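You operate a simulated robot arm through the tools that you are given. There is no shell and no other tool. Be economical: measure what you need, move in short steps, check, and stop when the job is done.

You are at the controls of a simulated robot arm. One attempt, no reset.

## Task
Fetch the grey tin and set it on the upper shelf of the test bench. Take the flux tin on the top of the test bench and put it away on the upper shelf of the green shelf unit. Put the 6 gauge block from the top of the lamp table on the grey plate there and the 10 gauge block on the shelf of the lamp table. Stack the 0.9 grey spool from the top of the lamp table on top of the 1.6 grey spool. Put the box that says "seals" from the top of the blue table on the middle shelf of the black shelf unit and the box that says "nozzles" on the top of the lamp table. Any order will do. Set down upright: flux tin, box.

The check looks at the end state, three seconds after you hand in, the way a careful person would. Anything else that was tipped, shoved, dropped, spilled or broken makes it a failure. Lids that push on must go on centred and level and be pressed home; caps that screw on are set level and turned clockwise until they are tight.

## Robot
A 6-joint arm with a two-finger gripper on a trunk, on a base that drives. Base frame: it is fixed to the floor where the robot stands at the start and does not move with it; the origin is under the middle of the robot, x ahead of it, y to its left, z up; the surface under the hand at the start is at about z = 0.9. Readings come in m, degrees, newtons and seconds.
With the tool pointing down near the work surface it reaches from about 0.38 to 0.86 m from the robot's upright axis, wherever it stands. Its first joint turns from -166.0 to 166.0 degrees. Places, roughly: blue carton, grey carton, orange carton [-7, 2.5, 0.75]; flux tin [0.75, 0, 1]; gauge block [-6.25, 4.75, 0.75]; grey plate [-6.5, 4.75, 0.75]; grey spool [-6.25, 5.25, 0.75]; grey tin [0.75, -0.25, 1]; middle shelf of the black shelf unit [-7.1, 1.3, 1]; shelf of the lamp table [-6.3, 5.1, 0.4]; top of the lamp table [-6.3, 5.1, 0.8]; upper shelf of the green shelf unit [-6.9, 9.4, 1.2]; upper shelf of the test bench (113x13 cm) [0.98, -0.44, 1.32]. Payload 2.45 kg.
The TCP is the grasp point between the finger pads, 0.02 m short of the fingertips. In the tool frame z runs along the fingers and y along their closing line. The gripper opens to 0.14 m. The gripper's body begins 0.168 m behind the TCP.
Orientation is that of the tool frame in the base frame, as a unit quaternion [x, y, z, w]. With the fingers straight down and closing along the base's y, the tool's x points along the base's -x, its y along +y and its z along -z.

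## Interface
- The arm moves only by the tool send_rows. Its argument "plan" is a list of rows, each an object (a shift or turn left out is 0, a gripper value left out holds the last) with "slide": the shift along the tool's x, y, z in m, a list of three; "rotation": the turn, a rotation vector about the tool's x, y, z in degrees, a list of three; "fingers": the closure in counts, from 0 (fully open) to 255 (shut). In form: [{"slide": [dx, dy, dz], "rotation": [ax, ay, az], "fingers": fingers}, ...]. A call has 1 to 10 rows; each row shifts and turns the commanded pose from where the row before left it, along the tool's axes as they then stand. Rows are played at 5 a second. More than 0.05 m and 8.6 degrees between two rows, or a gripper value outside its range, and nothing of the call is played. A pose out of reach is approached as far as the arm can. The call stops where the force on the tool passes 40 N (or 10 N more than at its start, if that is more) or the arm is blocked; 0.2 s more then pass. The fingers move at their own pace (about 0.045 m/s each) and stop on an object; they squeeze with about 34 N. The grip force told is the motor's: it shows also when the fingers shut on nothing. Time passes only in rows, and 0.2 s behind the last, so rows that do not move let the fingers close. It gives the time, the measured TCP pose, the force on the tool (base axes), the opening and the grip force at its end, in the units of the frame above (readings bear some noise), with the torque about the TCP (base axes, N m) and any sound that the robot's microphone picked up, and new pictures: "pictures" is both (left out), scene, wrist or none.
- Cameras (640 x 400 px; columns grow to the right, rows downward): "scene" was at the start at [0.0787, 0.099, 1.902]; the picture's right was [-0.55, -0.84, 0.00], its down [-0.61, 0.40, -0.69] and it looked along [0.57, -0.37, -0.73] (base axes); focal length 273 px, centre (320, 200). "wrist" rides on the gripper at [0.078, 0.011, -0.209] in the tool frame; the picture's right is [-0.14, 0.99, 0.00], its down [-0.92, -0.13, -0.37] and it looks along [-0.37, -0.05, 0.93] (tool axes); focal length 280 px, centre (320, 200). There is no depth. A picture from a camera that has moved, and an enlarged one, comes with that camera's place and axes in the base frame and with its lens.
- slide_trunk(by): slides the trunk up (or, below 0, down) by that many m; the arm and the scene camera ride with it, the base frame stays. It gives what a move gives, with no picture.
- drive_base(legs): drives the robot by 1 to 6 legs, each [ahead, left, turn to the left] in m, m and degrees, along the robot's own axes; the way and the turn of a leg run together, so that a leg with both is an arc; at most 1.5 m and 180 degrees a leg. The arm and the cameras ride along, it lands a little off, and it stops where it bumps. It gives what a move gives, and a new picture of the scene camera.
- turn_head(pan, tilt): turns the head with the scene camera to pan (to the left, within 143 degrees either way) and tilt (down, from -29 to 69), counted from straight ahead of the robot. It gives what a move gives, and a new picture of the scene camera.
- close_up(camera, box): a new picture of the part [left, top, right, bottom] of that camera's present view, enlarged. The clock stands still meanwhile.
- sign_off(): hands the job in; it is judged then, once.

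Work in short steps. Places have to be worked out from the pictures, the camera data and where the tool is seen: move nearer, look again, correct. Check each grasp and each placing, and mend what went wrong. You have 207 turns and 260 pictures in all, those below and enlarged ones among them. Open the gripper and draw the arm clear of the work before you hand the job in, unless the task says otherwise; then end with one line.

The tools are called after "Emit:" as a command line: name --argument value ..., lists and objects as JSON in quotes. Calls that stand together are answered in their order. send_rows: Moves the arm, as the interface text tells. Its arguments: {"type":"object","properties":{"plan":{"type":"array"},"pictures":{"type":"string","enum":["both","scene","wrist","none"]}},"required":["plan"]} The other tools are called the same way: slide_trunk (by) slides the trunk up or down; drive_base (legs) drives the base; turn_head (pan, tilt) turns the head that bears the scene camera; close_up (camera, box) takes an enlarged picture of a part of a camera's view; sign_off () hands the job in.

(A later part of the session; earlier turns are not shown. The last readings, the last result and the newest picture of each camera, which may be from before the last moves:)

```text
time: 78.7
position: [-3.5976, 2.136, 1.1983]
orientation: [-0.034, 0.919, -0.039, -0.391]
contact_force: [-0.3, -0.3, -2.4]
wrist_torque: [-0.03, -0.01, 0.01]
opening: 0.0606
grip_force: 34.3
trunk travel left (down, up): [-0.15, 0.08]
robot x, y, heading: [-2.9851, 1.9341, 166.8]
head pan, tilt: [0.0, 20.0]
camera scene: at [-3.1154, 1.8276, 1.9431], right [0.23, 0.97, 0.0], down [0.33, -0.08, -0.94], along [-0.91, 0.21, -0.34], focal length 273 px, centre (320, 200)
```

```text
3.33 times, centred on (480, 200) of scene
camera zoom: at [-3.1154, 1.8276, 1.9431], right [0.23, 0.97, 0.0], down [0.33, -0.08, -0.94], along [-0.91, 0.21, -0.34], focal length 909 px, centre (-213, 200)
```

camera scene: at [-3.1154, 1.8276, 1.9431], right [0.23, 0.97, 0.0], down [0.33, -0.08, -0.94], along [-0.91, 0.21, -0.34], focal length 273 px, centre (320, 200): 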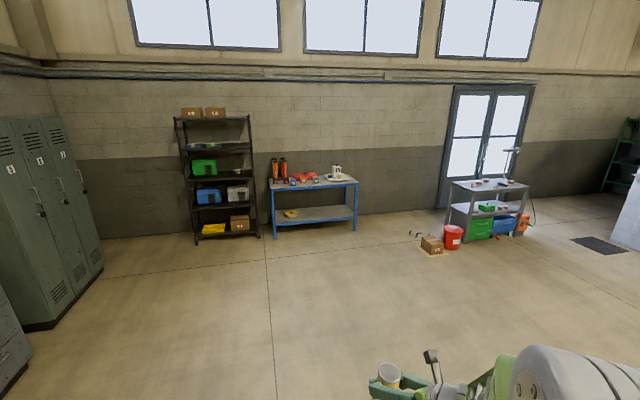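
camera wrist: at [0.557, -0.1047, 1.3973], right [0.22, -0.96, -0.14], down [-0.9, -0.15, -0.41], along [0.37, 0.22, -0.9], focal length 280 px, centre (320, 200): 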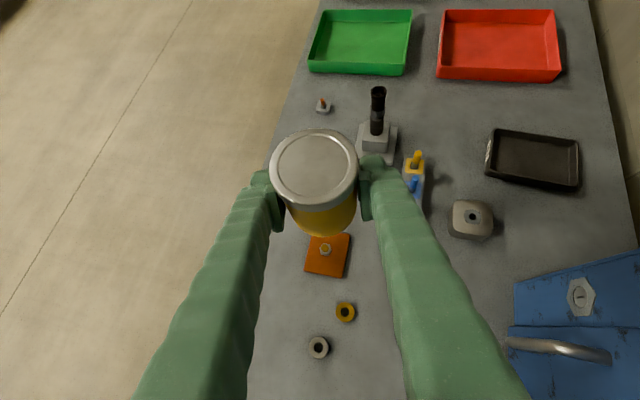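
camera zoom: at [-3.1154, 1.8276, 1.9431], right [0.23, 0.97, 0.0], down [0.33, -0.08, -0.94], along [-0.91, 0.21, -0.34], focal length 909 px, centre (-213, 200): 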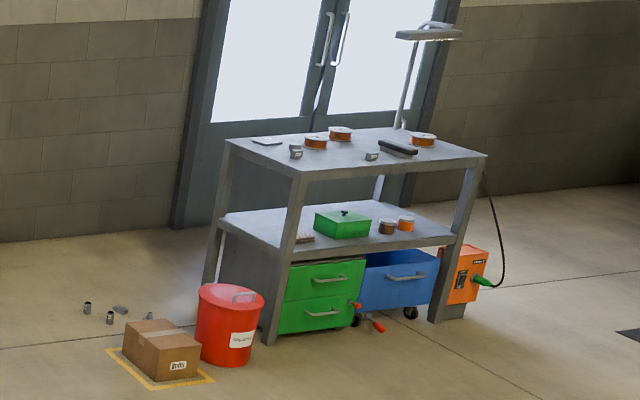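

The green unit faces -y at the back wall; its shelf at about z 1.15 has roughly 0.4 m of headroom. I drive toward (-5.1,5.5).

Emit:
drive_base --legs '[[0, 0, -46.1], [1.4, 0, 0], [1.4, 0, 0], [1.3, 0, 0]]'

```text
time: 100.5
position: [-5.1243, 6.1604, 1.1981]
orientation: [0.365, 0.843, 0.134, -0.371]
contact_force: [0.0, 0.1, -2.1]
wrist_torque: [-0.01, 0.02, -0.01]
opening: 0.0606
grip_force: 33.8
trunk travel left (down, up): [-0.15, 0.08]
robot x, y, heading: [-4.8912, 5.5563, 115.7]
head pan, tilt: [0.0, 20.0]
camera scene: at [-5.0645, 5.5927, 1.9431], right [0.9, 0.43, 0.0], down [0.15, -0.31, -0.94], along [-0.41, 0.85, -0.34], focal length 273 px, centre (320, 200)
```

scene: 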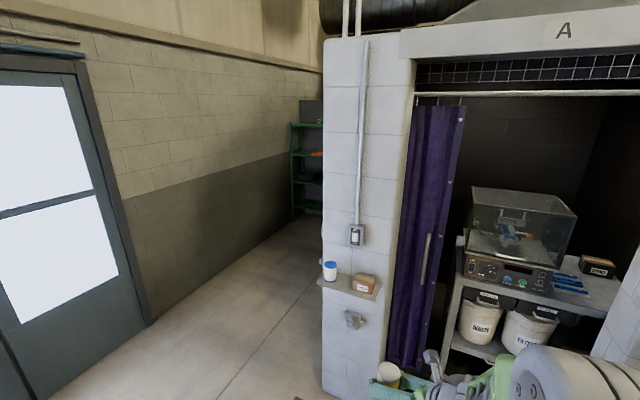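

I need to pass between the lamp table's orange box and the pillar corner. I turn to 149°, pass through the midpoint (-5.92,6.35), then turn to face +y.

Emit:
drive_base --legs '[[0, 0, 33.3], [0, -0.14, 0], [1.2, 0, 0], [0.55, 0, 0]]'

```text
time: 112.4
position: [-6.8119, 7.0202, 1.198]
orientation: [0.124, 0.911, 0.029, -0.393]
contact_force: [-0.2, 0.9, -1.6]
wrist_torque: [0.03, -0.04, 0.01]
opening: 0.0608
grip_force: 33.9
trunk travel left (down, up): [-0.15, 0.08]
robot x, y, heading: [-6.3027, 6.6289, 146.8]
head pan, tilt: [0.0, 20.0]
camera scene: at [-6.4637, 6.5669, 1.943], right [0.55, 0.84, 0.0], down [0.29, -0.19, -0.94], along [-0.79, 0.51, -0.34], focal length 273 px, centre (320, 200)
```

scene: 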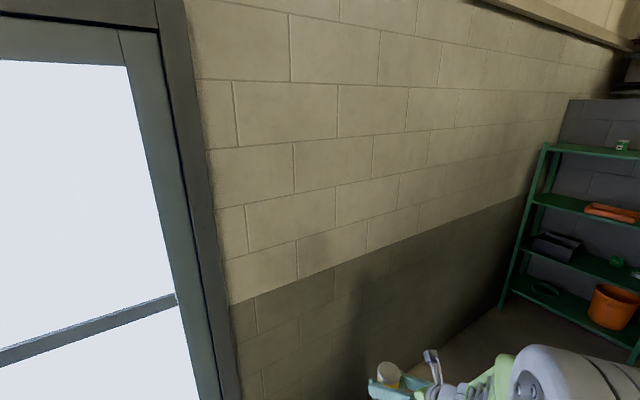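

Passed. I turn to heading 90° and approach by 0.7 m, then look at the green unit.

Emit:
drive_base --legs '[[0, 0, -57], [0.9, 0.1, 0]]'

```text
time: 119.7
position: [-6.346, 8.1565, 1.1976]
orientation: [0.542, 0.742, 0.212, -0.332]
contact_force: [0.5, 0.2, -1.8]
wrist_torque: [-0.03, -0.03, -0.02]
opening: 0.0608
grip_force: 33.7
trunk travel left (down, up): [-0.15, 0.08]
robot x, y, heading: [-6.3991, 7.5149, 90.6]
head pan, tilt: [0.0, 20.0]
camera scene: at [-6.5364, 7.619, 1.9431], right [1.0, 0.0, 0.0], down [0.0, -0.34, -0.94], along [0.0, 0.94, -0.34], focal length 273 px, centre (320, 200)
```

scene: 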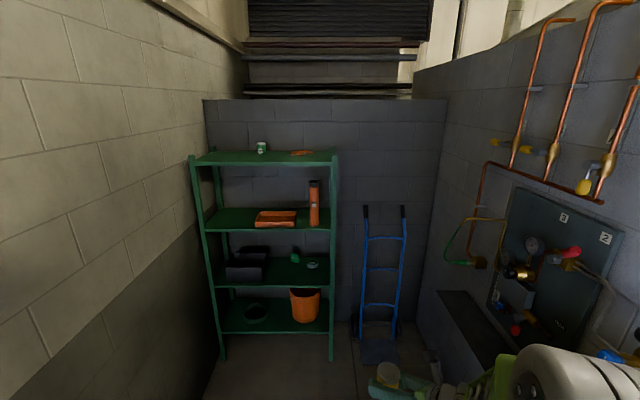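

The upper shelf surface is near z 1.17–1.2, its front at y≈9.235, and its left part (x≈-7.13) is free. I raise the trunk, drive up diagonally and turn to 118°.

Emit:
slide_trunk --by 0.08

Emit:
drive_base --legs '[[0.83, 0.33, 0], [0, 0, 27.4]]'

Emit:
close_up --camera "wrist" --box '[0, 0, 640, 400]'

```text
time: 120.8
position: [-6.3457, 8.156, 1.2783]
orientation: [0.542, 0.742, 0.212, -0.332]
contact_force: [-0.8, 0.7, -2.0]
wrist_torque: [-0.08, -0.02, -0.01]
opening: 0.0609
grip_force: 34.3
trunk travel left (down, up): [-0.23, 0.0]
robot x, y, heading: [-6.3995, 7.5151, 90.1]
head pan, tilt: [0.0, 20.0]
```

```text
time: 126.9
position: [-6.9558, 8.95, 1.2785]
orientation: [0.364, 0.844, 0.134, -0.37]
contact_force: [0.4, 0.2, -1.7]
wrist_torque: [0.02, -0.03, -0.03]
opening: 0.0605
grip_force: 34.1
trunk travel left (down, up): [-0.23, 0.0]
robot x, y, heading: [-6.7213, 8.3473, 115.9]
head pan, tilt: [0.0, 20.0]
camera scene: at [-6.8924, 8.3828, 2.0231], right [0.9, 0.44, 0.0], down [0.15, -0.31, -0.94], along [-0.41, 0.84, -0.34], focal length 273 px, centre (320, 200)
```

scene: 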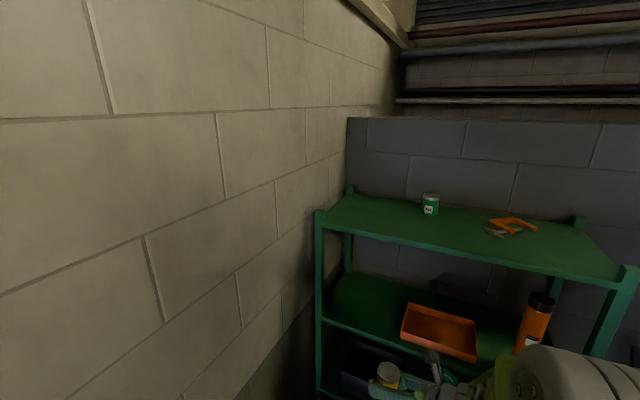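

```text
1.00 times, centred on (320, 200) of wrist (not enlarged: the box is as wide or as high as the picture)
camera zoom: at [-6.8738, 8.893, 1.4775], right [0.77, 0.62, -0.14], down [0.53, -0.75, -0.41], along [-0.36, 0.24, -0.9], focal length 280 px, centre (320, 200)
```

zoom: 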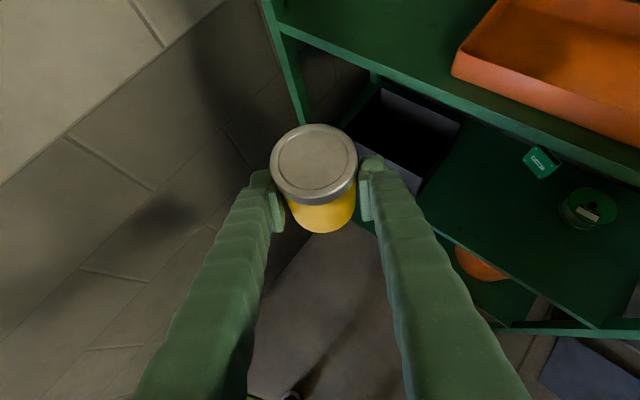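

The shelf front edge is at about y 9.185 and the tray's corner at x -6.95. The goal is TCP (-7.11,9.28), straight ahead by 0.36 m. I drive 0.24 and check.

Emit:
drive_base --legs '[[0.24, 0, 0]]'

Emit:
turn_head --pan -10 --tilt 45

Emit:
close_up --camera "wrist" --box '[0, 0, 640, 400]'

```text
time: 128.6
position: [-7.0608, 9.1602, 1.2777]
orientation: [0.363, 0.845, 0.133, -0.37]
contact_force: [-0.8, 0.2, -2.3]
wrist_torque: [-0.08, -0.03, 0.07]
opening: 0.0606
grip_force: 34.2
trunk travel left (down, up): [-0.23, 0.0]
robot x, y, heading: [-6.825, 8.5603, 116.1]
head pan, tilt: [0.0, 20.0]
camera scene: at [-6.9956, 8.594, 2.023], right [0.9, 0.44, 0.0], down [0.15, -0.31, -0.94], along [-0.41, 0.84, -0.34], focal length 273 px, centre (320, 200)
```

scene: 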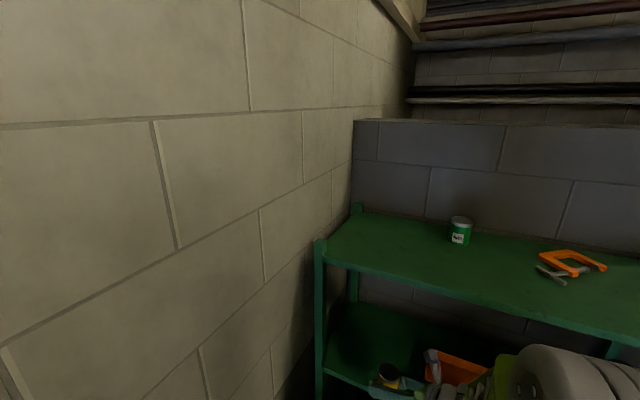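

```text
time: 129.5
position: [-7.0609, 9.1584, 1.2778]
orientation: [0.362, 0.845, 0.132, -0.371]
contact_force: [0.7, -1.0, -2.7]
wrist_torque: [-0.02, 0.0, -0.03]
opening: 0.0606
grip_force: 33.3
trunk travel left (down, up): [-0.23, 0.0]
robot x, y, heading: [-6.8243, 8.557, 116.1]
head pan, tilt: [-10.0, 45.0]
camera scene: at [-6.9765, 8.5871, 1.9845], right [0.96, 0.28, 0.0], down [0.2, -0.68, -0.71], along [-0.2, 0.68, -0.71], focal length 273 px, centre (320, 200)
```

scene: 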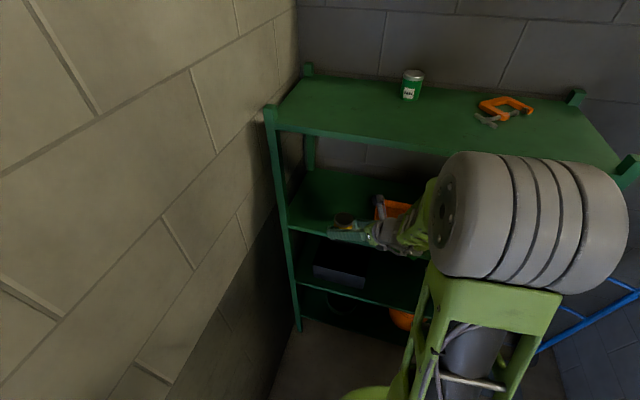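

```text
1.00 times, centred on (320, 200) of wrist (not enlarged: the box is as wide or as high as the picture)
camera zoom: at [-6.9779, 9.1027, 1.4774], right [0.77, 0.63, -0.14], down [0.53, -0.74, -0.41], along [-0.36, 0.23, -0.9], focal length 280 px, centre (320, 200)
```

zoom: 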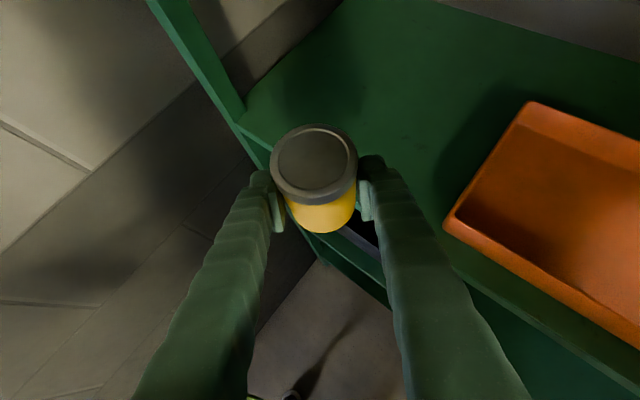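

The edge is at y≈9.205. I extend the arm over the shelf to (-7.10,9.29), keeping the tin about 6 cm above it.

Emit:
send_rows --plan '[{"slide": [0.0285, 0.0208, 0.0285]}, {"slide": [0.0285, 0.0208, 0.0285]}, {"slide": [0.0285, 0.0208, 0.0285]}, {}]' --pictures "both"

```text
time: 130.5
position: [-7.106, 9.2886, 1.2799]
orientation: [0.362, 0.845, 0.133, -0.371]
contact_force: [0.4, -0.6, -2.2]
wrist_torque: [-0.02, -0.04, 0.01]
opening: 0.0605
grip_force: 34.3
trunk travel left (down, up): [-0.23, 0.0]
robot x, y, heading: [-6.8262, 8.5567, 116.1]
head pan, tilt: [-10.0, 45.0]
camera scene: at [-6.9758, 8.5853, 1.9846], right [0.96, 0.28, 0.0], down [0.2, -0.68, -0.71], along [-0.2, 0.68, -0.71], focal length 273 px, centre (320, 200)
camera wrist: at [-7.0222, 9.231, 1.479], right [0.77, 0.63, -0.14], down [0.53, -0.74, -0.41], along [-0.36, 0.24, -0.9], focal length 280 px, centre (320, 200)
```

scene: 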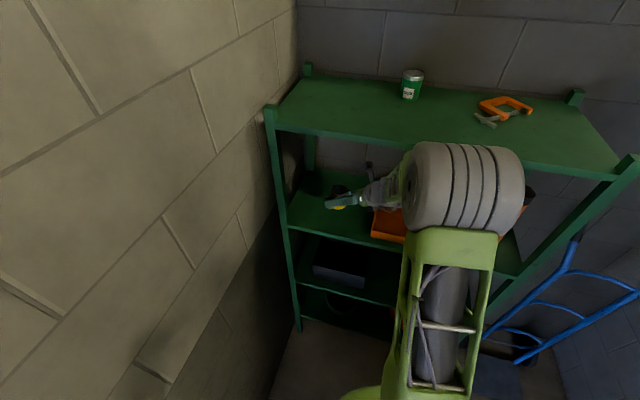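
wrist: 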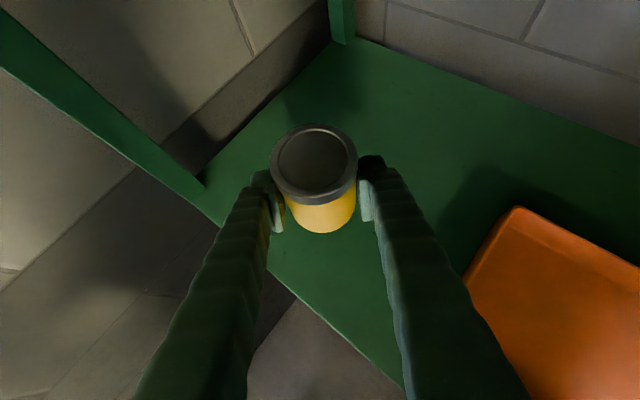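

The tin is over the shelf. I lower it 4 cm, then continue in small steps.

Emit:
send_rows --plan '[{"slide": [-0.0144, 0.0009, 0.0138]}, {"slide": [-0.0108, 0.0006, 0.0104]}, {"slide": [-0.0036, 0.0002, 0.0035]}, {"slide": [-0.0022, 0.0001, 0.0021]}, {"slide": [-0.0022, 0.0001, 0.0021]}, {}]' --pictures "none"

```text
time: 131.9
position: [-7.1004, 9.2901, 1.2327]
orientation: [0.362, 0.845, 0.132, -0.371]
contact_force: [-0.4, 0.2, -2.5]
wrist_torque: [0.02, -0.01, 0.01]
opening: 0.0603
grip_force: 33.7
trunk travel left (down, up): [-0.23, 0.0]
robot x, y, heading: [-6.8275, 8.5571, 115.9]
head pan, tilt: [-10.0, 45.0]
```

Emit:
send_rows --plan '[{"slide": [-0.0022, 0.0001, 0.0021]}, {"slide": [-0.0022, 0.0001, 0.0021]}, {}]' --pictures "none"

Emit:
send_rows --plan '[{"slide": [-0.0022, 0.0001, 0.0021]}, {"slide": [-0.0022, 0.0001, 0.0021]}, {}]' --pictures "wrist"

```text
time: 132.7
position: [-7.1023, 9.2887, 1.2255]
orientation: [0.362, 0.845, 0.132, -0.371]
contact_force: [0.3, 1.0, -2.0]
wrist_torque: [-0.05, 0.0, -0.04]
opening: 0.0605
grip_force: 33.6
trunk travel left (down, up): [-0.23, 0.0]
robot x, y, heading: [-6.8224, 8.5567, 116.2]
head pan, tilt: [-10.0, 45.0]
```

```text
time: 133.5
position: [-7.1001, 9.2898, 1.2195]
orientation: [0.363, 0.845, 0.133, -0.37]
contact_force: [-0.3, 0.3, -2.4]
wrist_torque: [-0.02, -0.05, 0.03]
opening: 0.0604
grip_force: 34.3
trunk travel left (down, up): [-0.23, 0.0]
robot x, y, heading: [-6.8282, 8.5577, 116.1]
head pan, tilt: [-10.0, 45.0]
camera wrist: at [-7.0182, 9.2328, 1.4192], right [0.77, 0.63, -0.14], down [0.53, -0.74, -0.41], along [-0.36, 0.24, -0.9], focal length 280 px, centre (320, 200)
```

wrist: 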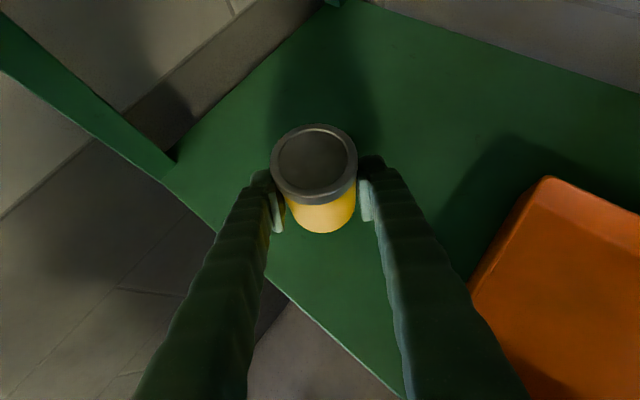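

No contact yet. I continue down in 3 mm steps.

Emit:
send_rows --plan '[{"slide": [-0.0022, 0.0001, 0.0021]}, {"slide": [-0.0022, 0.0001, 0.0021]}, {}]' --pictures "none"

Emit:
send_rows --plan '[{"slide": [-0.0022, 0.0001, 0.0021]}, {"slide": [-0.0015, 0.0001, 0.0014]}, {}]' --pictures "none"

```text
time: 134.3
position: [-7.1012, 9.2888, 1.2131]
orientation: [0.362, 0.845, 0.133, -0.372]
contact_force: [0.4, -0.1, -2.3]
wrist_torque: [0.0, -0.03, 0.02]
opening: 0.0604
grip_force: 34.0
trunk travel left (down, up): [-0.23, 0.0]
robot x, y, heading: [-6.8255, 8.5559, 115.9]
head pan, tilt: [-10.0, 45.0]
```

```text
time: 135.1
position: [-7.1011, 9.2881, 1.2086]
orientation: [0.363, 0.845, 0.133, -0.37]
contact_force: [-0.1, 0.4, -2.4]
wrist_torque: [-0.01, -0.02, 0.02]
opening: 0.0605
grip_force: 34.0
trunk travel left (down, up): [-0.23, 0.0]
robot x, y, heading: [-6.8283, 8.5561, 116.4]
head pan, tilt: [-10.0, 45.0]
```

The surface looks to be near 1.16 by triangulation; I keep lowering until contact.

Emit:
send_rows --plan '[{"slide": [-0.0036, 0.0002, 0.0035]}, {"slide": [-0.0022, 0.0001, 0.0021]}, {}]' --pictures "none"

Emit:
send_rows --plan '[{"slide": [-0.0022, 0.0001, 0.0021]}, {"slide": [-0.0015, 0.0001, 0.0014]}, {}]' --pictures "none"

Emit:
send_rows --plan '[{"slide": [-0.0022, 0.0001, 0.0021]}, {"slide": [-0.0015, 0.0001, 0.0014]}, {}]' --pictures "wrist"

```text
time: 135.9
position: [-7.1, 9.2893, 1.1999]
orientation: [0.362, 0.845, 0.132, -0.371]
contact_force: [0.2, -0.4, -2.1]
wrist_torque: [-0.03, 0.06, 0.0]
opening: 0.0607
grip_force: 34.2
trunk travel left (down, up): [-0.23, 0.0]
robot x, y, heading: [-6.8249, 8.5595, 116.2]
head pan, tilt: [-10.0, 45.0]
```

```text
time: 136.7
position: [-7.1016, 9.2893, 1.1976]
orientation: [0.361, 0.845, 0.134, -0.372]
contact_force: [-1.7, -0.4, 15.6]
wrist_torque: [0.51, -0.05, 0.01]
opening: 0.0604
grip_force: 34.3
trunk travel left (down, up): [-0.23, 0.0]
robot x, y, heading: [-6.8251, 8.559, 116.1]
head pan, tilt: [-10.0, 45.0]
```

```text
time: 137.5
position: [-7.1018, 9.2863, 1.1927]
orientation: [0.361, 0.844, 0.134, -0.373]
contact_force: [-6.6, 0.8, 25.9]
wrist_torque: [0.43, -0.16, 0.05]
opening: 0.0606
grip_force: 34.5
trunk travel left (down, up): [-0.23, 0.0]
robot x, y, heading: [-6.8243, 8.5594, 116.2]
head pan, tilt: [-10.0, 45.0]
camera wrist: at [-7.0183, 9.2303, 1.3919], right [0.77, 0.63, -0.14], down [0.53, -0.74, -0.41], along [-0.36, 0.24, -0.9], focal length 280 px, centre (320, 200)
```

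wrist: 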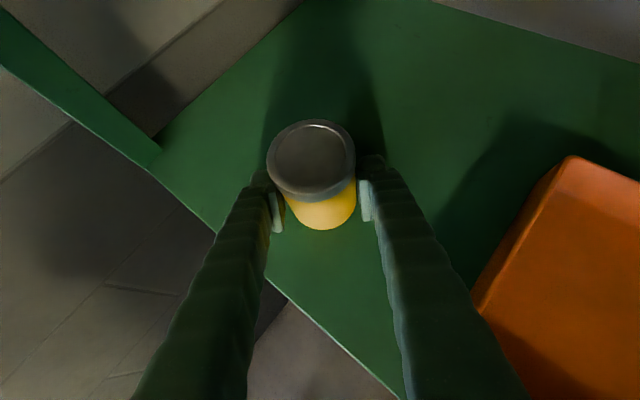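

The tin is on the shelf. I ease up 3 mm, open, and withdraw horizontally along the finger direction.

Emit:
send_rows --plan '[{"slide": [0.0022, -0.0001, -0.0021]}, {"fingers": 150}, {"fingers": 100}, {"fingers": 70}, {}, {"slide": [-0.02, 0.0012, -0.021]}, {"slide": [-0.0275, 0.0018, -0.0289]}, {"slide": [-0.0275, 0.0018, -0.0289]}]' --pictures "wrist"

```text
time: 139.3
position: [-7.0201, 9.2147, 1.1931]
orientation: [0.361, 0.845, 0.132, -0.371]
contact_force: [0.5, 0.6, 0.3]
wrist_torque: [0.02, -0.03, 0.0]
opening: 0.1015
grip_force: 0.1
trunk travel left (down, up): [-0.23, 0.0]
robot x, y, heading: [-6.8301, 8.5608, 116.0]
head pan, tilt: [-10.0, 45.0]
camera wrist: at [-6.938, 9.1585, 1.3925], right [0.77, 0.63, -0.14], down [0.53, -0.74, -0.41], along [-0.36, 0.24, -0.9], focal length 280 px, centre (320, 200)
```

wrist: 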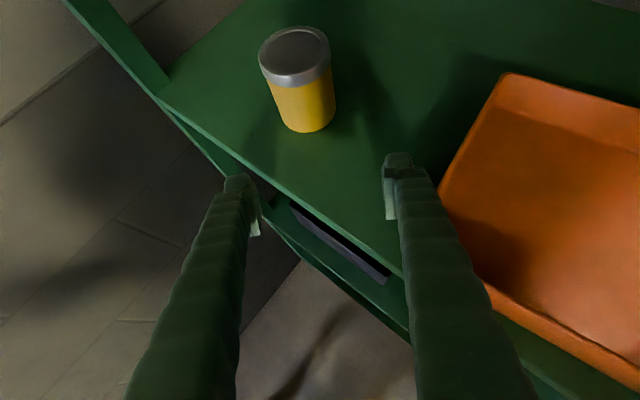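

The flux tin stands upright on the shelf. I lift clear of the tray, pull straight back, then reverse the base.

Emit:
send_rows --plan '[{"slide": [0.0217, -0.0013, -0.0207]}, {"slide": [0.0217, -0.0013, -0.0207]}, {"slide": [-0.0232, -0.0315, -0.0223]}, {"slide": [-0.0232, -0.0315, -0.0223]}]' --pictures "none"

Emit:
drive_base --legs '[[-0.4, 0, 0]]'

```text
time: 140.3
position: [-7.0209, 9.1249, 1.2548]
orientation: [0.362, 0.845, 0.133, -0.371]
contact_force: [-0.8, -0.8, 0.4]
wrist_torque: [0.03, 0.01, 0.0]
opening: 0.1016
grip_force: 0.0
trunk travel left (down, up): [-0.23, 0.0]
robot x, y, heading: [-6.8234, 8.5577, 116.1]
head pan, tilt: [-10.0, 45.0]
```

```text
time: 142.8
position: [-6.8446, 8.769, 1.2535]
orientation: [0.362, 0.845, 0.133, -0.371]
contact_force: [-0.2, -0.1, 0.6]
wrist_torque: [0.0, 0.01, 0.0]
opening: 0.101
grip_force: 0.0
trunk travel left (down, up): [-0.23, 0.0]
robot x, y, heading: [-6.6509, 8.2035, 115.9]
head pan, tilt: [-10.0, 45.0]
camera scene: at [-6.8005, 8.2286, 1.9845], right [0.96, 0.28, 0.0], down [0.2, -0.68, -0.71], along [-0.2, 0.68, -0.71], focal length 273 px, centre (320, 200)
```

scene: 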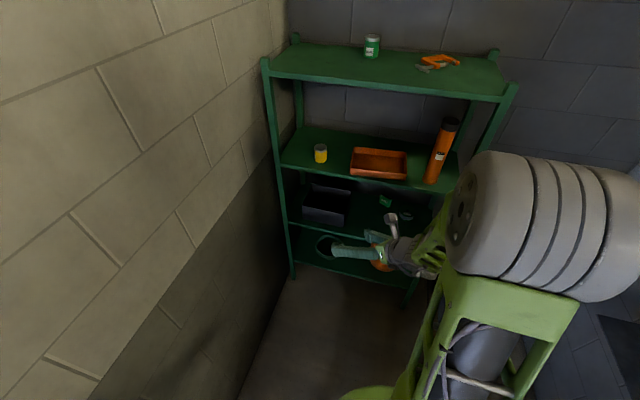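

Now I go back out through the gap, and position in front of the lamp table facing it.

Emit:
drive_base --legs '[[-0.79, 0.215, 0], [-0.79, 0.215, 0], [0, 0, 32]]'

```text
time: 152.6
position: [-6.8063, 6.9865, 1.2543]
orientation: [0.104, 0.913, 0.021, -0.393]
contact_force: [0.3, -0.8, -0.5]
wrist_torque: [0.03, -0.03, -0.02]
opening: 0.1016
grip_force: 0.0
trunk travel left (down, up): [-0.23, 0.0]
robot x, y, heading: [-6.3304, 6.6166, 149.7]
head pan, tilt: [-10.0, 45.0]
camera scene: at [-6.4717, 6.5582, 1.9844], right [0.65, 0.76, 0.0], down [0.54, -0.46, -0.71], along [-0.54, 0.46, -0.71], focal length 273 px, centre (320, 200)
```

scene: 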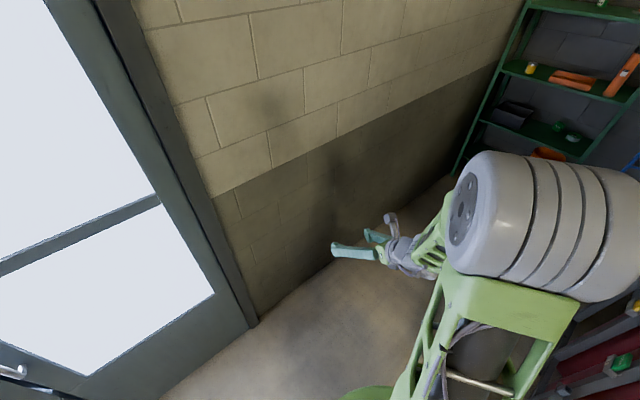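

Emit:
drive_base --legs '[[-0.82, 0.025, 0], [-0.82, 0.025, 0], [0, 0, 30.3], [0, 0.6, 0]]'

Emit:
turn_head --pan 0 --tilt 45

```text
time: 167.9
position: [-5.5514, 5.2066, 1.255]
orientation: [-0.133, 0.909, -0.081, -0.386]
contact_force: [-0.2, -0.6, 0.7]
wrist_torque: [0.01, 0.01, -0.03]
opening: 0.1017
grip_force: 0.1
trunk travel left (down, up): [-0.23, 0.0]
robot x, y, heading: [-4.9563, 5.1223, 179.2]
head pan, tilt: [-10.0, 45.0]
camera scene: at [-5.0474, 5.0007, 1.9844], right [0.19, 0.98, 0.0], down [0.69, -0.13, -0.71], along [-0.69, 0.13, -0.71], focal length 273 px, centre (320, 200)
```

scene: 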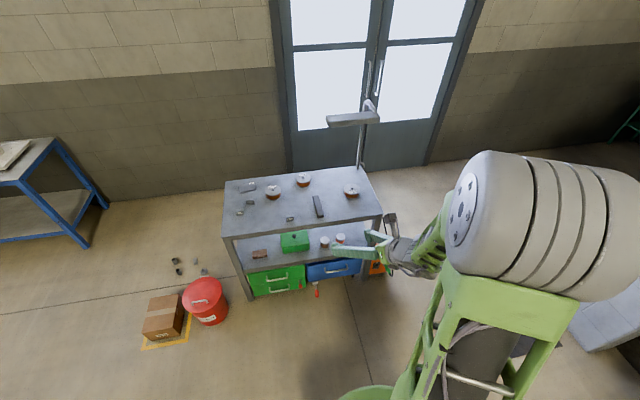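

```text
time: 168.6
position: [-5.551, 5.2068, 1.2541]
orientation: [-0.133, 0.909, -0.081, -0.385]
contact_force: [0.1, -0.3, -0.9]
wrist_torque: [0.01, 0.0, -0.03]
opening: 0.1014
grip_force: 0.1
trunk travel left (down, up): [-0.23, 0.0]
robot x, y, heading: [-4.9554, 5.1243, 179.5]
head pan, tilt: [0.0, 45.0]
camera scene: at [-5.0488, 4.987, 1.9844], right [0.01, 1.0, 0.0], down [0.71, -0.01, -0.71], along [-0.71, 0.01, -0.71], focal length 273 px, centre (320, 200)
```

scene: 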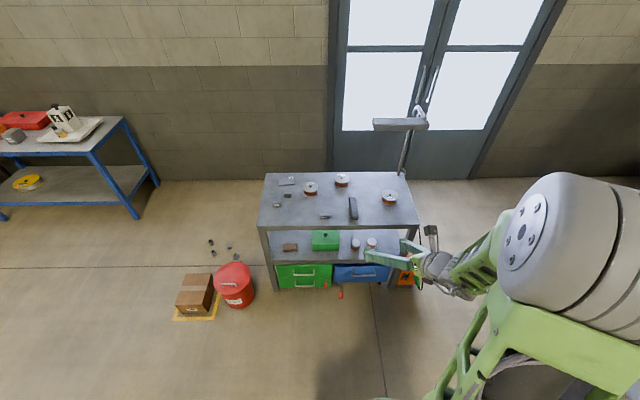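

Now I enlarge the lamp table to read blocks and spools, and look at the shelf.

Emit:
close_up --camera "scene" --box '[250, 160, 430, 290]'

Emit:
close_up --camera "scene" --box '[262, 168, 352, 224]'

Emit:
close_up --camera "scene" --box '[325, 168, 415, 224]'

```text
3.08 times, centred on (340, 225) of scene
camera zoom: at [-5.0488, 4.987, 1.9844], right [0.01, 1.0, 0.0], down [0.71, -0.01, -0.71], along [-0.71, 0.01, -0.71], focal length 839 px, centre (258, 123)
```

zoom: 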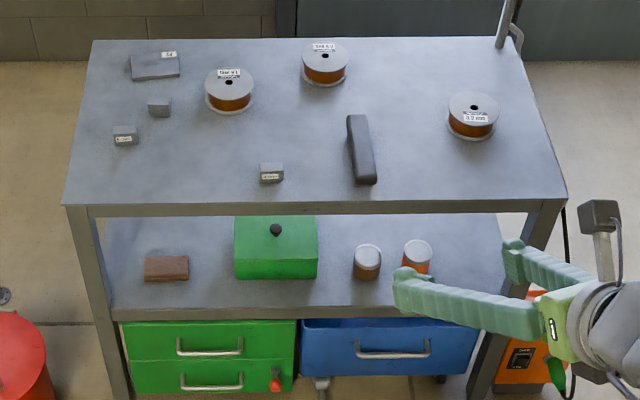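

```text
7.11 times, centred on (307, 196) of scene
camera zoom: at [-5.0488, 4.987, 1.9844], right [0.01, 1.0, 0.0], down [0.71, -0.01, -0.71], along [-0.71, 0.01, -0.71], focal length 1939 px, centre (412, 228)
```

zoom: 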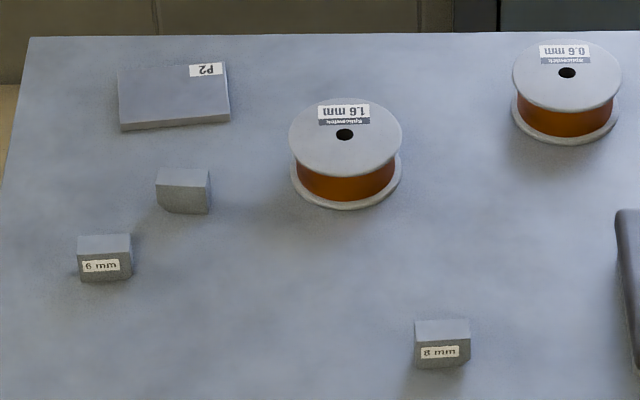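

```text
7.11 times, centred on (370, 196) of scene
camera zoom: at [-5.0488, 4.987, 1.9844], right [0.01, 1.0, 0.0], down [0.71, -0.01, -0.71], along [-0.71, 0.01, -0.71], focal length 1939 px, centre (-36, 228)
```

zoom: 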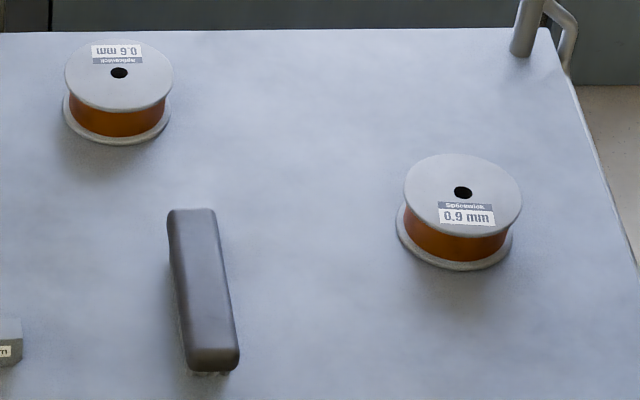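

Labels: 6 mm block at about (-6.186,4.747), the label-averted block (presumably 10 mm) at (-6.267,4.806), plate P2 at (-6.395,4.788), 1.6 spool at (-6.289,4.947) and 0.9 spool at (-6.217,5.421). I bring the tool back to straight down, unflipped.

Emit:
send_rows --plan '[{"rotation": [0, -7.7, 0]}, {"rotation": [0, -7.7, 0]}, {"rotation": [0, -7.7, 0]}, {"rotation": [0, -7.7, 0]}, {"rotation": [0, -7.7, 0]}, {"rotation": [0, -7.7, 0]}]' --pictures "none"

Emit:
send_rows --plan '[{"rotation": [0, 0, -8.5]}, {"rotation": [0, 0, -8.5]}, {"rotation": [0, 0, -8.5]}, {"rotation": [0, 0, -8.5]}, {"rotation": [0, 0, -8.5]}, {"rotation": [0, 0, -8.5]}, {"rotation": [0, 0, -8.5]}, {"rotation": [0, 0, -8.5]}, {"rotation": [0, 0, -8.5]}, {"rotation": [0, 0, -8.5]}]' --pictures "none"

Emit:
send_rows --plan '[{"rotation": [0, 0, -8.5]}, {"rotation": [0, 0, -8.5]}, {"rotation": [0, 0, -8.5]}, {"rotation": [0, 0, -8.5]}, {"rotation": [0, 0, -8.5]}, {"rotation": [0, 0, -8.5]}, {"rotation": [0, 0, -8.5]}, {"rotation": [0, 0, -8.5]}]' --pictures "none"

Emit:
close_up --camera "scene" --box '[298, 168, 358, 206]'

```text
time: 170.0
position: [-5.5529, 5.206, 1.2535]
orientation: [-0.154, 0.988, -0.022, 0.004]
contact_force: [0.0, 0.2, 0.8]
wrist_torque: [0.02, -0.02, 0.03]
opening: 0.1013
grip_force: 0.1
trunk travel left (down, up): [-0.23, 0.0]
robot x, y, heading: [-4.9578, 5.123, 179.2]
head pan, tilt: [0.0, 45.0]
```

```text
time: 172.2
position: [-5.5519, 5.2062, 1.2565]
orientation: [0.782, -0.623, 0.017, 0.013]
contact_force: [0.1, 0.5, -0.5]
wrist_torque: [0.0, 0.02, 0.02]
opening: 0.1016
grip_force: 0.1
trunk travel left (down, up): [-0.23, 0.0]
robot x, y, heading: [-4.9588, 5.1254, 179.2]
head pan, tilt: [0.0, 45.0]
```

```text
time: 174.0
position: [-5.5512, 5.2067, 1.2551]
orientation: [0.997, -0.079, 0.007, 0.021]
contact_force: [-0.5, 0.1, -0.1]
wrist_torque: [0.01, 0.01, -0.02]
opening: 0.1016
grip_force: 0.0
trunk travel left (down, up): [-0.23, 0.0]
robot x, y, heading: [-4.9603, 5.1221, 178.9]
head pan, tilt: [0.0, 45.0]
```

```text
10.53 times, centred on (328, 187) of scene
camera zoom: at [-5.0488, 4.9869, 1.9844], right [0.01, 1.0, 0.0], down [0.71, -0.01, -0.71], along [-0.71, 0.01, -0.71], focal length 2870 px, centre (236, 337)
```

zoom: 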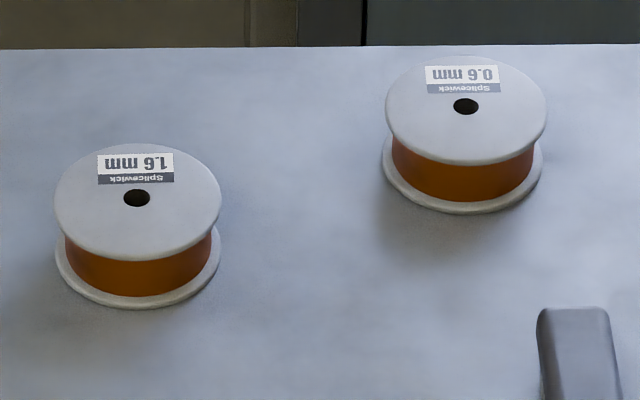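

Both upside-down labels read 1.6 and 0.6, so the right spool is the 0.9. The lamp head hangs near (-6.3,5.4) at z≈1.26, above the 0.9 spool, so I must keep clear of it. I straighten the tool, swing it toward the blocks, lower the trunk, and drive to the table.

Emit:
send_rows --plan '[{"rotation": [1.2, -0.4, -4.5], "slide": [0, 0.03, 0]}, {"rotation": [1.2, -0.4, -4.5], "slide": [0, 0.045, 0]}, {"slide": [0, 0.05, 0]}, {"slide": [0, 0.05, 0]}, {"slide": [0, 0.05, 0]}, {"slide": [0, 0.05, 0]}]' --pictures "none"

Emit:
slide_trunk --by -0.12

Emit:
drive_base --legs '[[0.69, 0.17, 0]]'

Emit:
close_up --camera "wrist" --box '[0, 0, 640, 400]'

```text
time: 175.4
position: [-5.5565, 4.9306, 1.254]
orientation: [1.0, -0.002, 0.001, -0.001]
contact_force: [0.3, 0.0, 0.5]
wrist_torque: [0.06, -0.05, 0.04]
opening: 0.1013
grip_force: 0.0
trunk travel left (down, up): [-0.23, 0.0]
robot x, y, heading: [-4.9549, 5.1182, 178.9]
head pan, tilt: [0.0, 45.0]
```

```text
time: 176.9
position: [-5.5579, 4.9321, 1.1342]
orientation: [1.0, -0.002, 0.0, -0.001]
contact_force: [0.1, -0.2, -0.1]
wrist_torque: [-0.01, -0.02, 0.03]
opening: 0.1016
grip_force: 0.1
trunk travel left (down, up): [-0.11, 0.12]
robot x, y, heading: [-4.9587, 5.1237, 179.1]
head pan, tilt: [0.0, 45.0]
```

```text
time: 180.8
position: [-6.2524, 4.7587, 1.1331]
orientation: [1.0, 0.006, 0.001, 0.0]
contact_force: [0.2, -0.1, -0.2]
wrist_torque: [0.01, -0.02, -0.02]
opening: 0.1018
grip_force: 0.0
trunk travel left (down, up): [-0.11, 0.12]
robot x, y, heading: [-5.6523, 4.9565, -180.2]
head pan, tilt: [0.0, 45.0]
camera scene: at [-5.744, 4.8202, 1.8644], right [0.0, 1.0, 0.0], down [0.71, 0.0, -0.71], along [-0.71, 0.0, -0.71], focal length 273 px, centre (320, 200)
```

scene: 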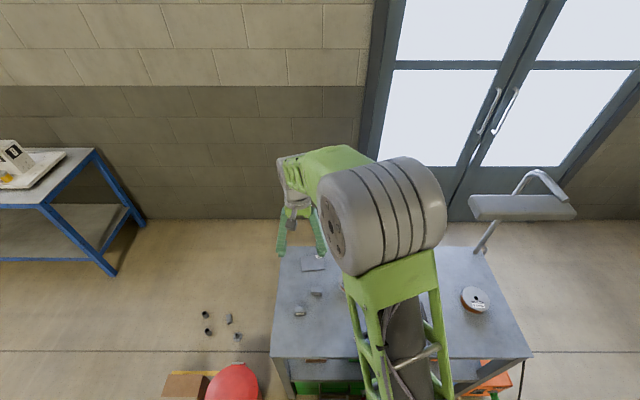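

```text
1.00 times, centred on (320, 200) of wrist (not enlarged: the box is as wide or as high as the picture)
camera zoom: at [-6.1741, 4.7468, 1.3426], right [-0.13, -0.99, 0.0], down [-0.92, 0.12, 0.37], along [-0.36, 0.05, -0.93], focal length 280 px, centre (320, 200)
```

zoom: 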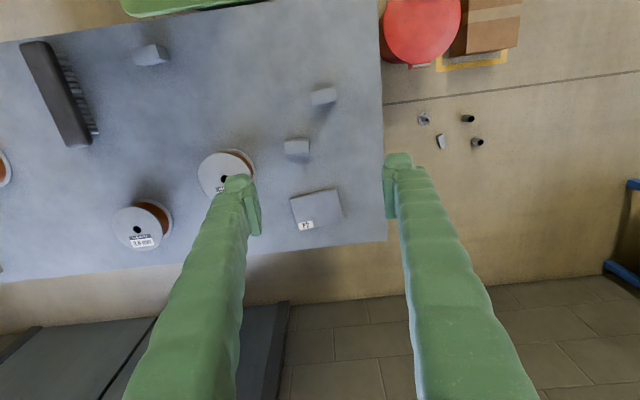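

Emit:
close_up --camera "wrist" --box '[270, 75, 400, 235]'

```text
2.50 times, centred on (335, 155) of wrist
camera zoom: at [-6.1741, 4.7468, 1.3426], right [-0.13, -0.99, 0.0], down [-0.92, 0.12, 0.37], along [-0.36, 0.05, -0.93], focal length 701 px, centre (282, 312)
```

zoom: 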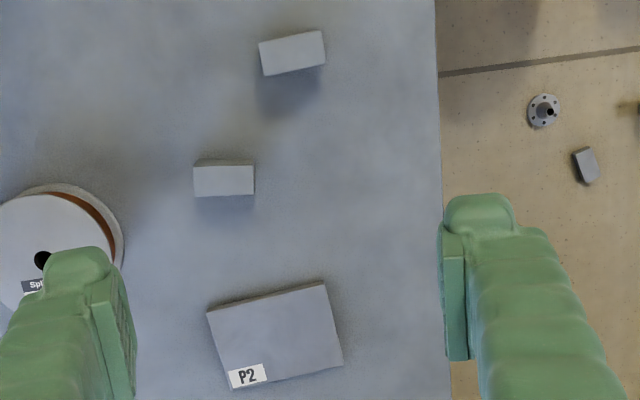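

The blocks are about 45×26 mm, the long side along y. I move over the 6 mm block at (-6.184,4.741) and look again.

Emit:
send_rows --plan '[{"slide": [0.017, 0.0045, 0.0458], "fingers": 110}, {"slide": [0.017, 0.0045, 0.0458]}, {"slide": [0.017, 0.0045, 0.0458]}, {"slide": [0.017, 0.0045, 0.0458]}, {}]' --pictures "wrist"

```text
time: 182.0
position: [-6.1813, 4.7396, 0.9505]
orientation: [1.0, 0.006, 0.0, 0.0]
contact_force: [0.4, -0.4, -0.3]
wrist_torque: [-0.06, 0.03, 0.0]
opening: 0.0798
grip_force: 0.0
trunk travel left (down, up): [-0.11, 0.12]
robot x, y, heading: [-5.6582, 4.9571, -179.8]
head pan, tilt: [0.0, 45.0]
camera wrist: at [-6.1029, 4.7287, 1.1588], right [-0.13, -0.99, 0.0], down [-0.92, 0.12, 0.37], along [-0.37, 0.05, -0.93], focal length 280 px, centre (320, 200)
```

wrist: 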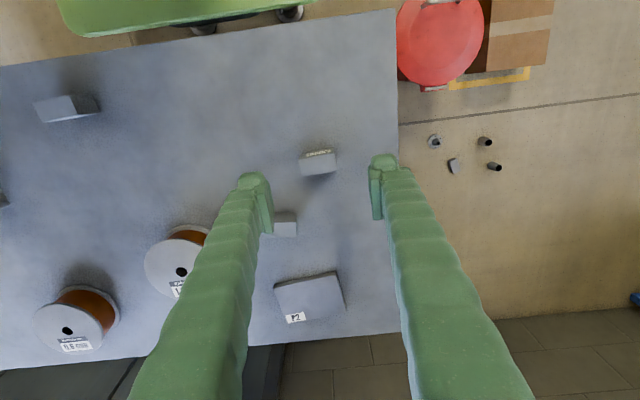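

Aligned; I descend to z≈0.83.

Emit:
send_rows --plan '[{"slide": [-0.006, -0.003, 0.045]}, {"slide": [0, 0, 0.045]}, {"slide": [0, 0, 0.02]}, {"slide": [0, 0, 0.008]}, {}]' --pictures "wrist"

```text
time: 183.2
position: [-6.1882, 4.7441, 0.8332]
orientation: [1.0, 0.005, 0.001, -0.001]
contact_force: [1.3, 0.6, -0.3]
wrist_torque: [0.0, -0.02, -0.01]
opening: 0.0797
grip_force: 0.1
trunk travel left (down, up): [-0.11, 0.12]
robot x, y, heading: [-5.656, 4.9599, -180.0]
head pan, tilt: [0.0, 45.0]
camera wrist: at [-6.1091, 4.7324, 1.0412], right [-0.13, -0.99, 0.0], down [-0.92, 0.12, 0.37], along [-0.36, 0.05, -0.93], focal length 280 px, centre (320, 200)
```

wrist: 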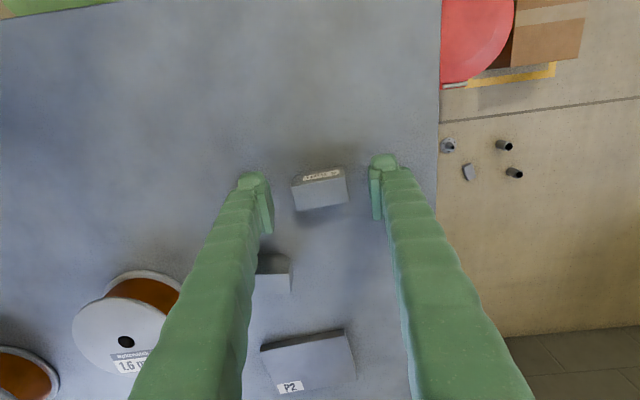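

Emit:
send_rows --plan '[{"slide": [0, 0, 0.006]}, {"slide": [0, 0, 0.004]}, {"fingers": 255}, {}, {}, {}, {}]' --pictures "wrist"

```text
time: 184.8
position: [-6.1887, 4.7429, 0.823]
orientation: [1.0, 0.006, 0.001, 0.0]
contact_force: [0.6, -0.8, -0.1]
wrist_torque: [0.01, 0.01, 0.02]
opening: 0.0428
grip_force: 34.3
trunk travel left (down, up): [-0.11, 0.12]
robot x, y, heading: [-5.6557, 4.957, -179.7]
head pan, tilt: [0.0, 45.0]
camera wrist: at [-6.1105, 4.7319, 1.0316], right [-0.13, -0.99, 0.0], down [-0.92, 0.12, 0.37], along [-0.36, 0.05, -0.93], focal length 280 px, centre (320, 200)
```

wrist: 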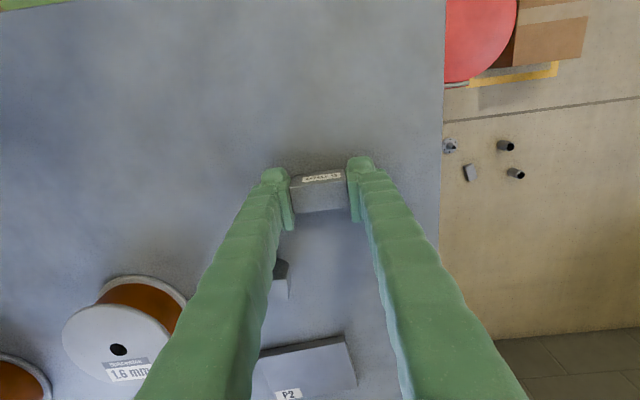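

The 6 mm block is gripped. I lift it and carry it over the plate.

Emit:
send_rows --plan '[{"slide": [0, 0, -0.045]}, {"slide": [0, 0, -0.045]}, {"slide": [-0.042, -0.008, 0]}, {"slide": [-0.042, -0.008, 0]}, {"slide": [-0.042, -0.008, 0]}, {"slide": [-0.042, -0.008, 0]}, {"slide": [-0.042, -0.008, 0]}, {}]' --pictures "wrist"

```text
time: 186.6
position: [-6.4012, 4.7818, 0.9139]
orientation: [1.0, 0.007, 0.001, 0.0]
contact_force: [-0.2, 0.4, -1.8]
wrist_torque: [0.01, -0.01, -0.06]
opening: 0.043
grip_force: 33.8
trunk travel left (down, up): [-0.11, 0.12]
robot x, y, heading: [-5.6542, 4.9587, -179.8]
head pan, tilt: [0.0, 45.0]
camera wrist: at [-6.3235, 4.7696, 1.1229], right [-0.13, -0.99, 0.0], down [-0.92, 0.12, 0.37], along [-0.36, 0.05, -0.93], focal length 280 px, centre (320, 200)
```

wrist: 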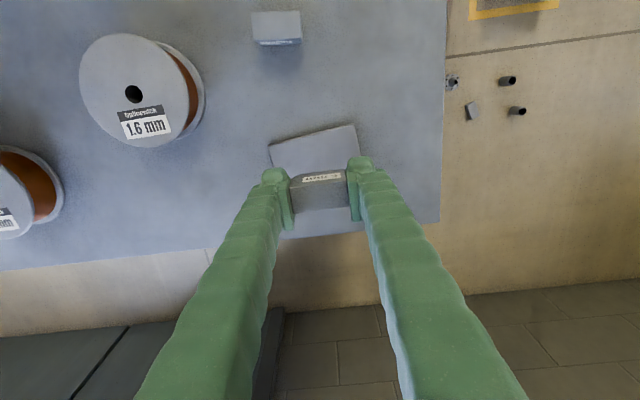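

The plate centre is about (-6.405,4.784), nearly under the block. I lower to contact.

Emit:
send_rows --plan '[{"slide": [-0.003, -0.002, 0.04]}, {"slide": [0, 0, 0.025]}, {"slide": [0, 0, 0.004]}, {"slide": [0, 0, 0.003]}, {}]' --pictures "none"

Emit:
send_rows --plan '[{"slide": [0, 0, 0.003]}, {}]' --pictures "wrist"

```text
time: 187.8
position: [-6.4045, 4.7829, 0.8419]
orientation: [1.0, 0.006, 0.001, 0.0]
contact_force: [-0.9, -0.7, -2.3]
wrist_torque: [-0.03, 0.02, 0.02]
opening: 0.0431
grip_force: 34.3
trunk travel left (down, up): [-0.11, 0.12]
robot x, y, heading: [-5.6556, 4.9564, -179.8]
head pan, tilt: [0.0, 45.0]
```

```text
time: 188.4
position: [-6.4032, 4.7834, 0.8388]
orientation: [1.0, 0.006, 0.001, 0.0]
contact_force: [-0.2, 0.2, -2.9]
wrist_torque: [-0.03, 0.0, 0.01]
opening: 0.043
grip_force: 34.2
trunk travel left (down, up): [-0.11, 0.12]
robot x, y, heading: [-5.656, 4.9576, -180.1]
head pan, tilt: [0.0, 45.0]
camera wrist: at [-6.325, 4.7715, 1.0469], right [-0.13, -0.99, 0.0], down [-0.92, 0.12, 0.37], along [-0.36, 0.05, -0.93], focal length 280 px, centre (320, 200)
```

wrist: 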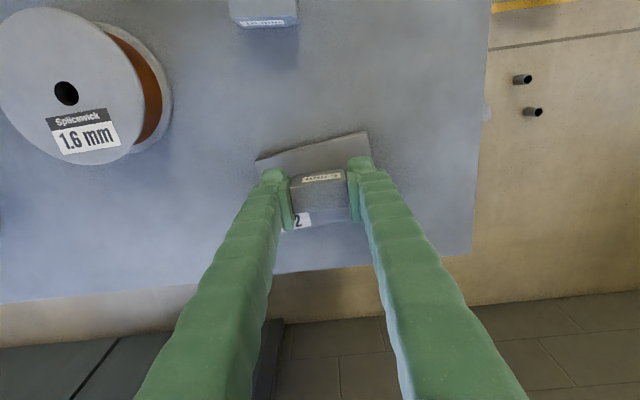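

Emit:
send_rows --plan '[{"slide": [0, 0, 0.003]}, {"slide": [0, 0, 0.002]}, {}]' --pictures "none"

Emit:
send_rows --plan '[{"slide": [0, 0, 0.002]}, {"slide": [0, 0, 0.002]}, {}]' --pictures "none"

```text
time: 189.2
position: [-6.4017, 4.7826, 0.8335]
orientation: [1.0, 0.006, -0.001, 0.0]
contact_force: [0.2, 0.4, 0.1]
wrist_torque: [0.0, 0.02, -0.03]
opening: 0.0431
grip_force: 33.5
trunk travel left (down, up): [-0.11, 0.12]
robot x, y, heading: [-5.6532, 4.9548, -179.8]
head pan, tilt: [0.0, 45.0]
```

```text
time: 190.0
position: [-6.4037, 4.7821, 0.8321]
orientation: [1.0, 0.006, -0.002, 0.001]
contact_force: [2.1, -0.6, 24.5]
wrist_torque: [-0.02, -0.1, -0.02]
opening: 0.0428
grip_force: 34.6
trunk travel left (down, up): [-0.11, 0.12]
robot x, y, heading: [-5.6535, 4.958, -180.0]
head pan, tilt: [0.0, 45.0]
```

Contact on the plate. I release and rise.

Emit:
send_rows --plan '[{"slide": [0, 0, -0.001]}, {"fingers": 190}, {"fingers": 120}, {}, {"slide": [0, 0, -0.03]}, {"slide": [0, 0, -0.05]}, {"slide": [0.04, 0, -0.02]}]' --pictures "wrist"

```text
time: 191.6
position: [-6.3625, 4.7827, 0.9292]
orientation: [1.0, 0.007, 0.001, 0.0]
contact_force: [0.7, 0.2, -0.1]
wrist_torque: [0.01, 0.03, 0.01]
opening: 0.0741
grip_force: 0.0
trunk travel left (down, up): [-0.11, 0.12]
robot x, y, heading: [-5.6529, 4.9579, -179.9]
head pan, tilt: [0.0, 45.0]
camera wrist: at [-6.2845, 4.771, 1.138], right [-0.13, -0.99, 0.0], down [-0.92, 0.12, 0.37], along [-0.36, 0.05, -0.93], focal length 280 px, centre (320, 200)
```

wrist: 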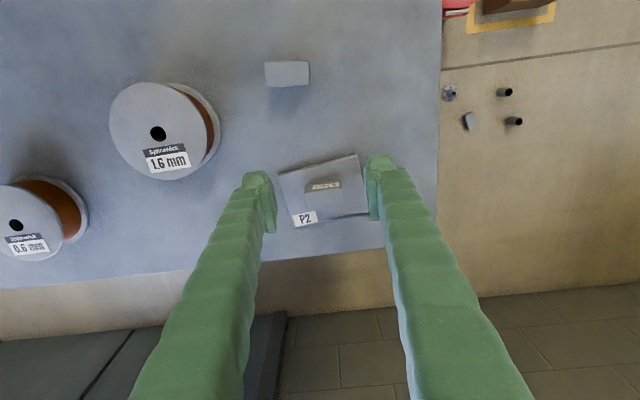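

The 6 mm block sits on the plate. I check the second block's label before picking it.

Emit:
close_up --camera "wrist" --box '[255, 50, 325, 100]'

```text
8.00 times, centred on (290, 75) of wrist
camera zoom: at [-6.2845, 4.771, 1.138], right [-0.13, -0.99, 0.0], down [-0.92, 0.12, 0.37], along [-0.36, 0.05, -0.93], focal length 2243 px, centre (560, 1200)
```

zoom: 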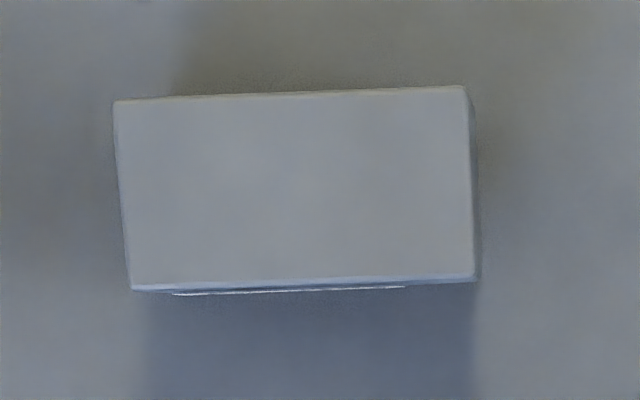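

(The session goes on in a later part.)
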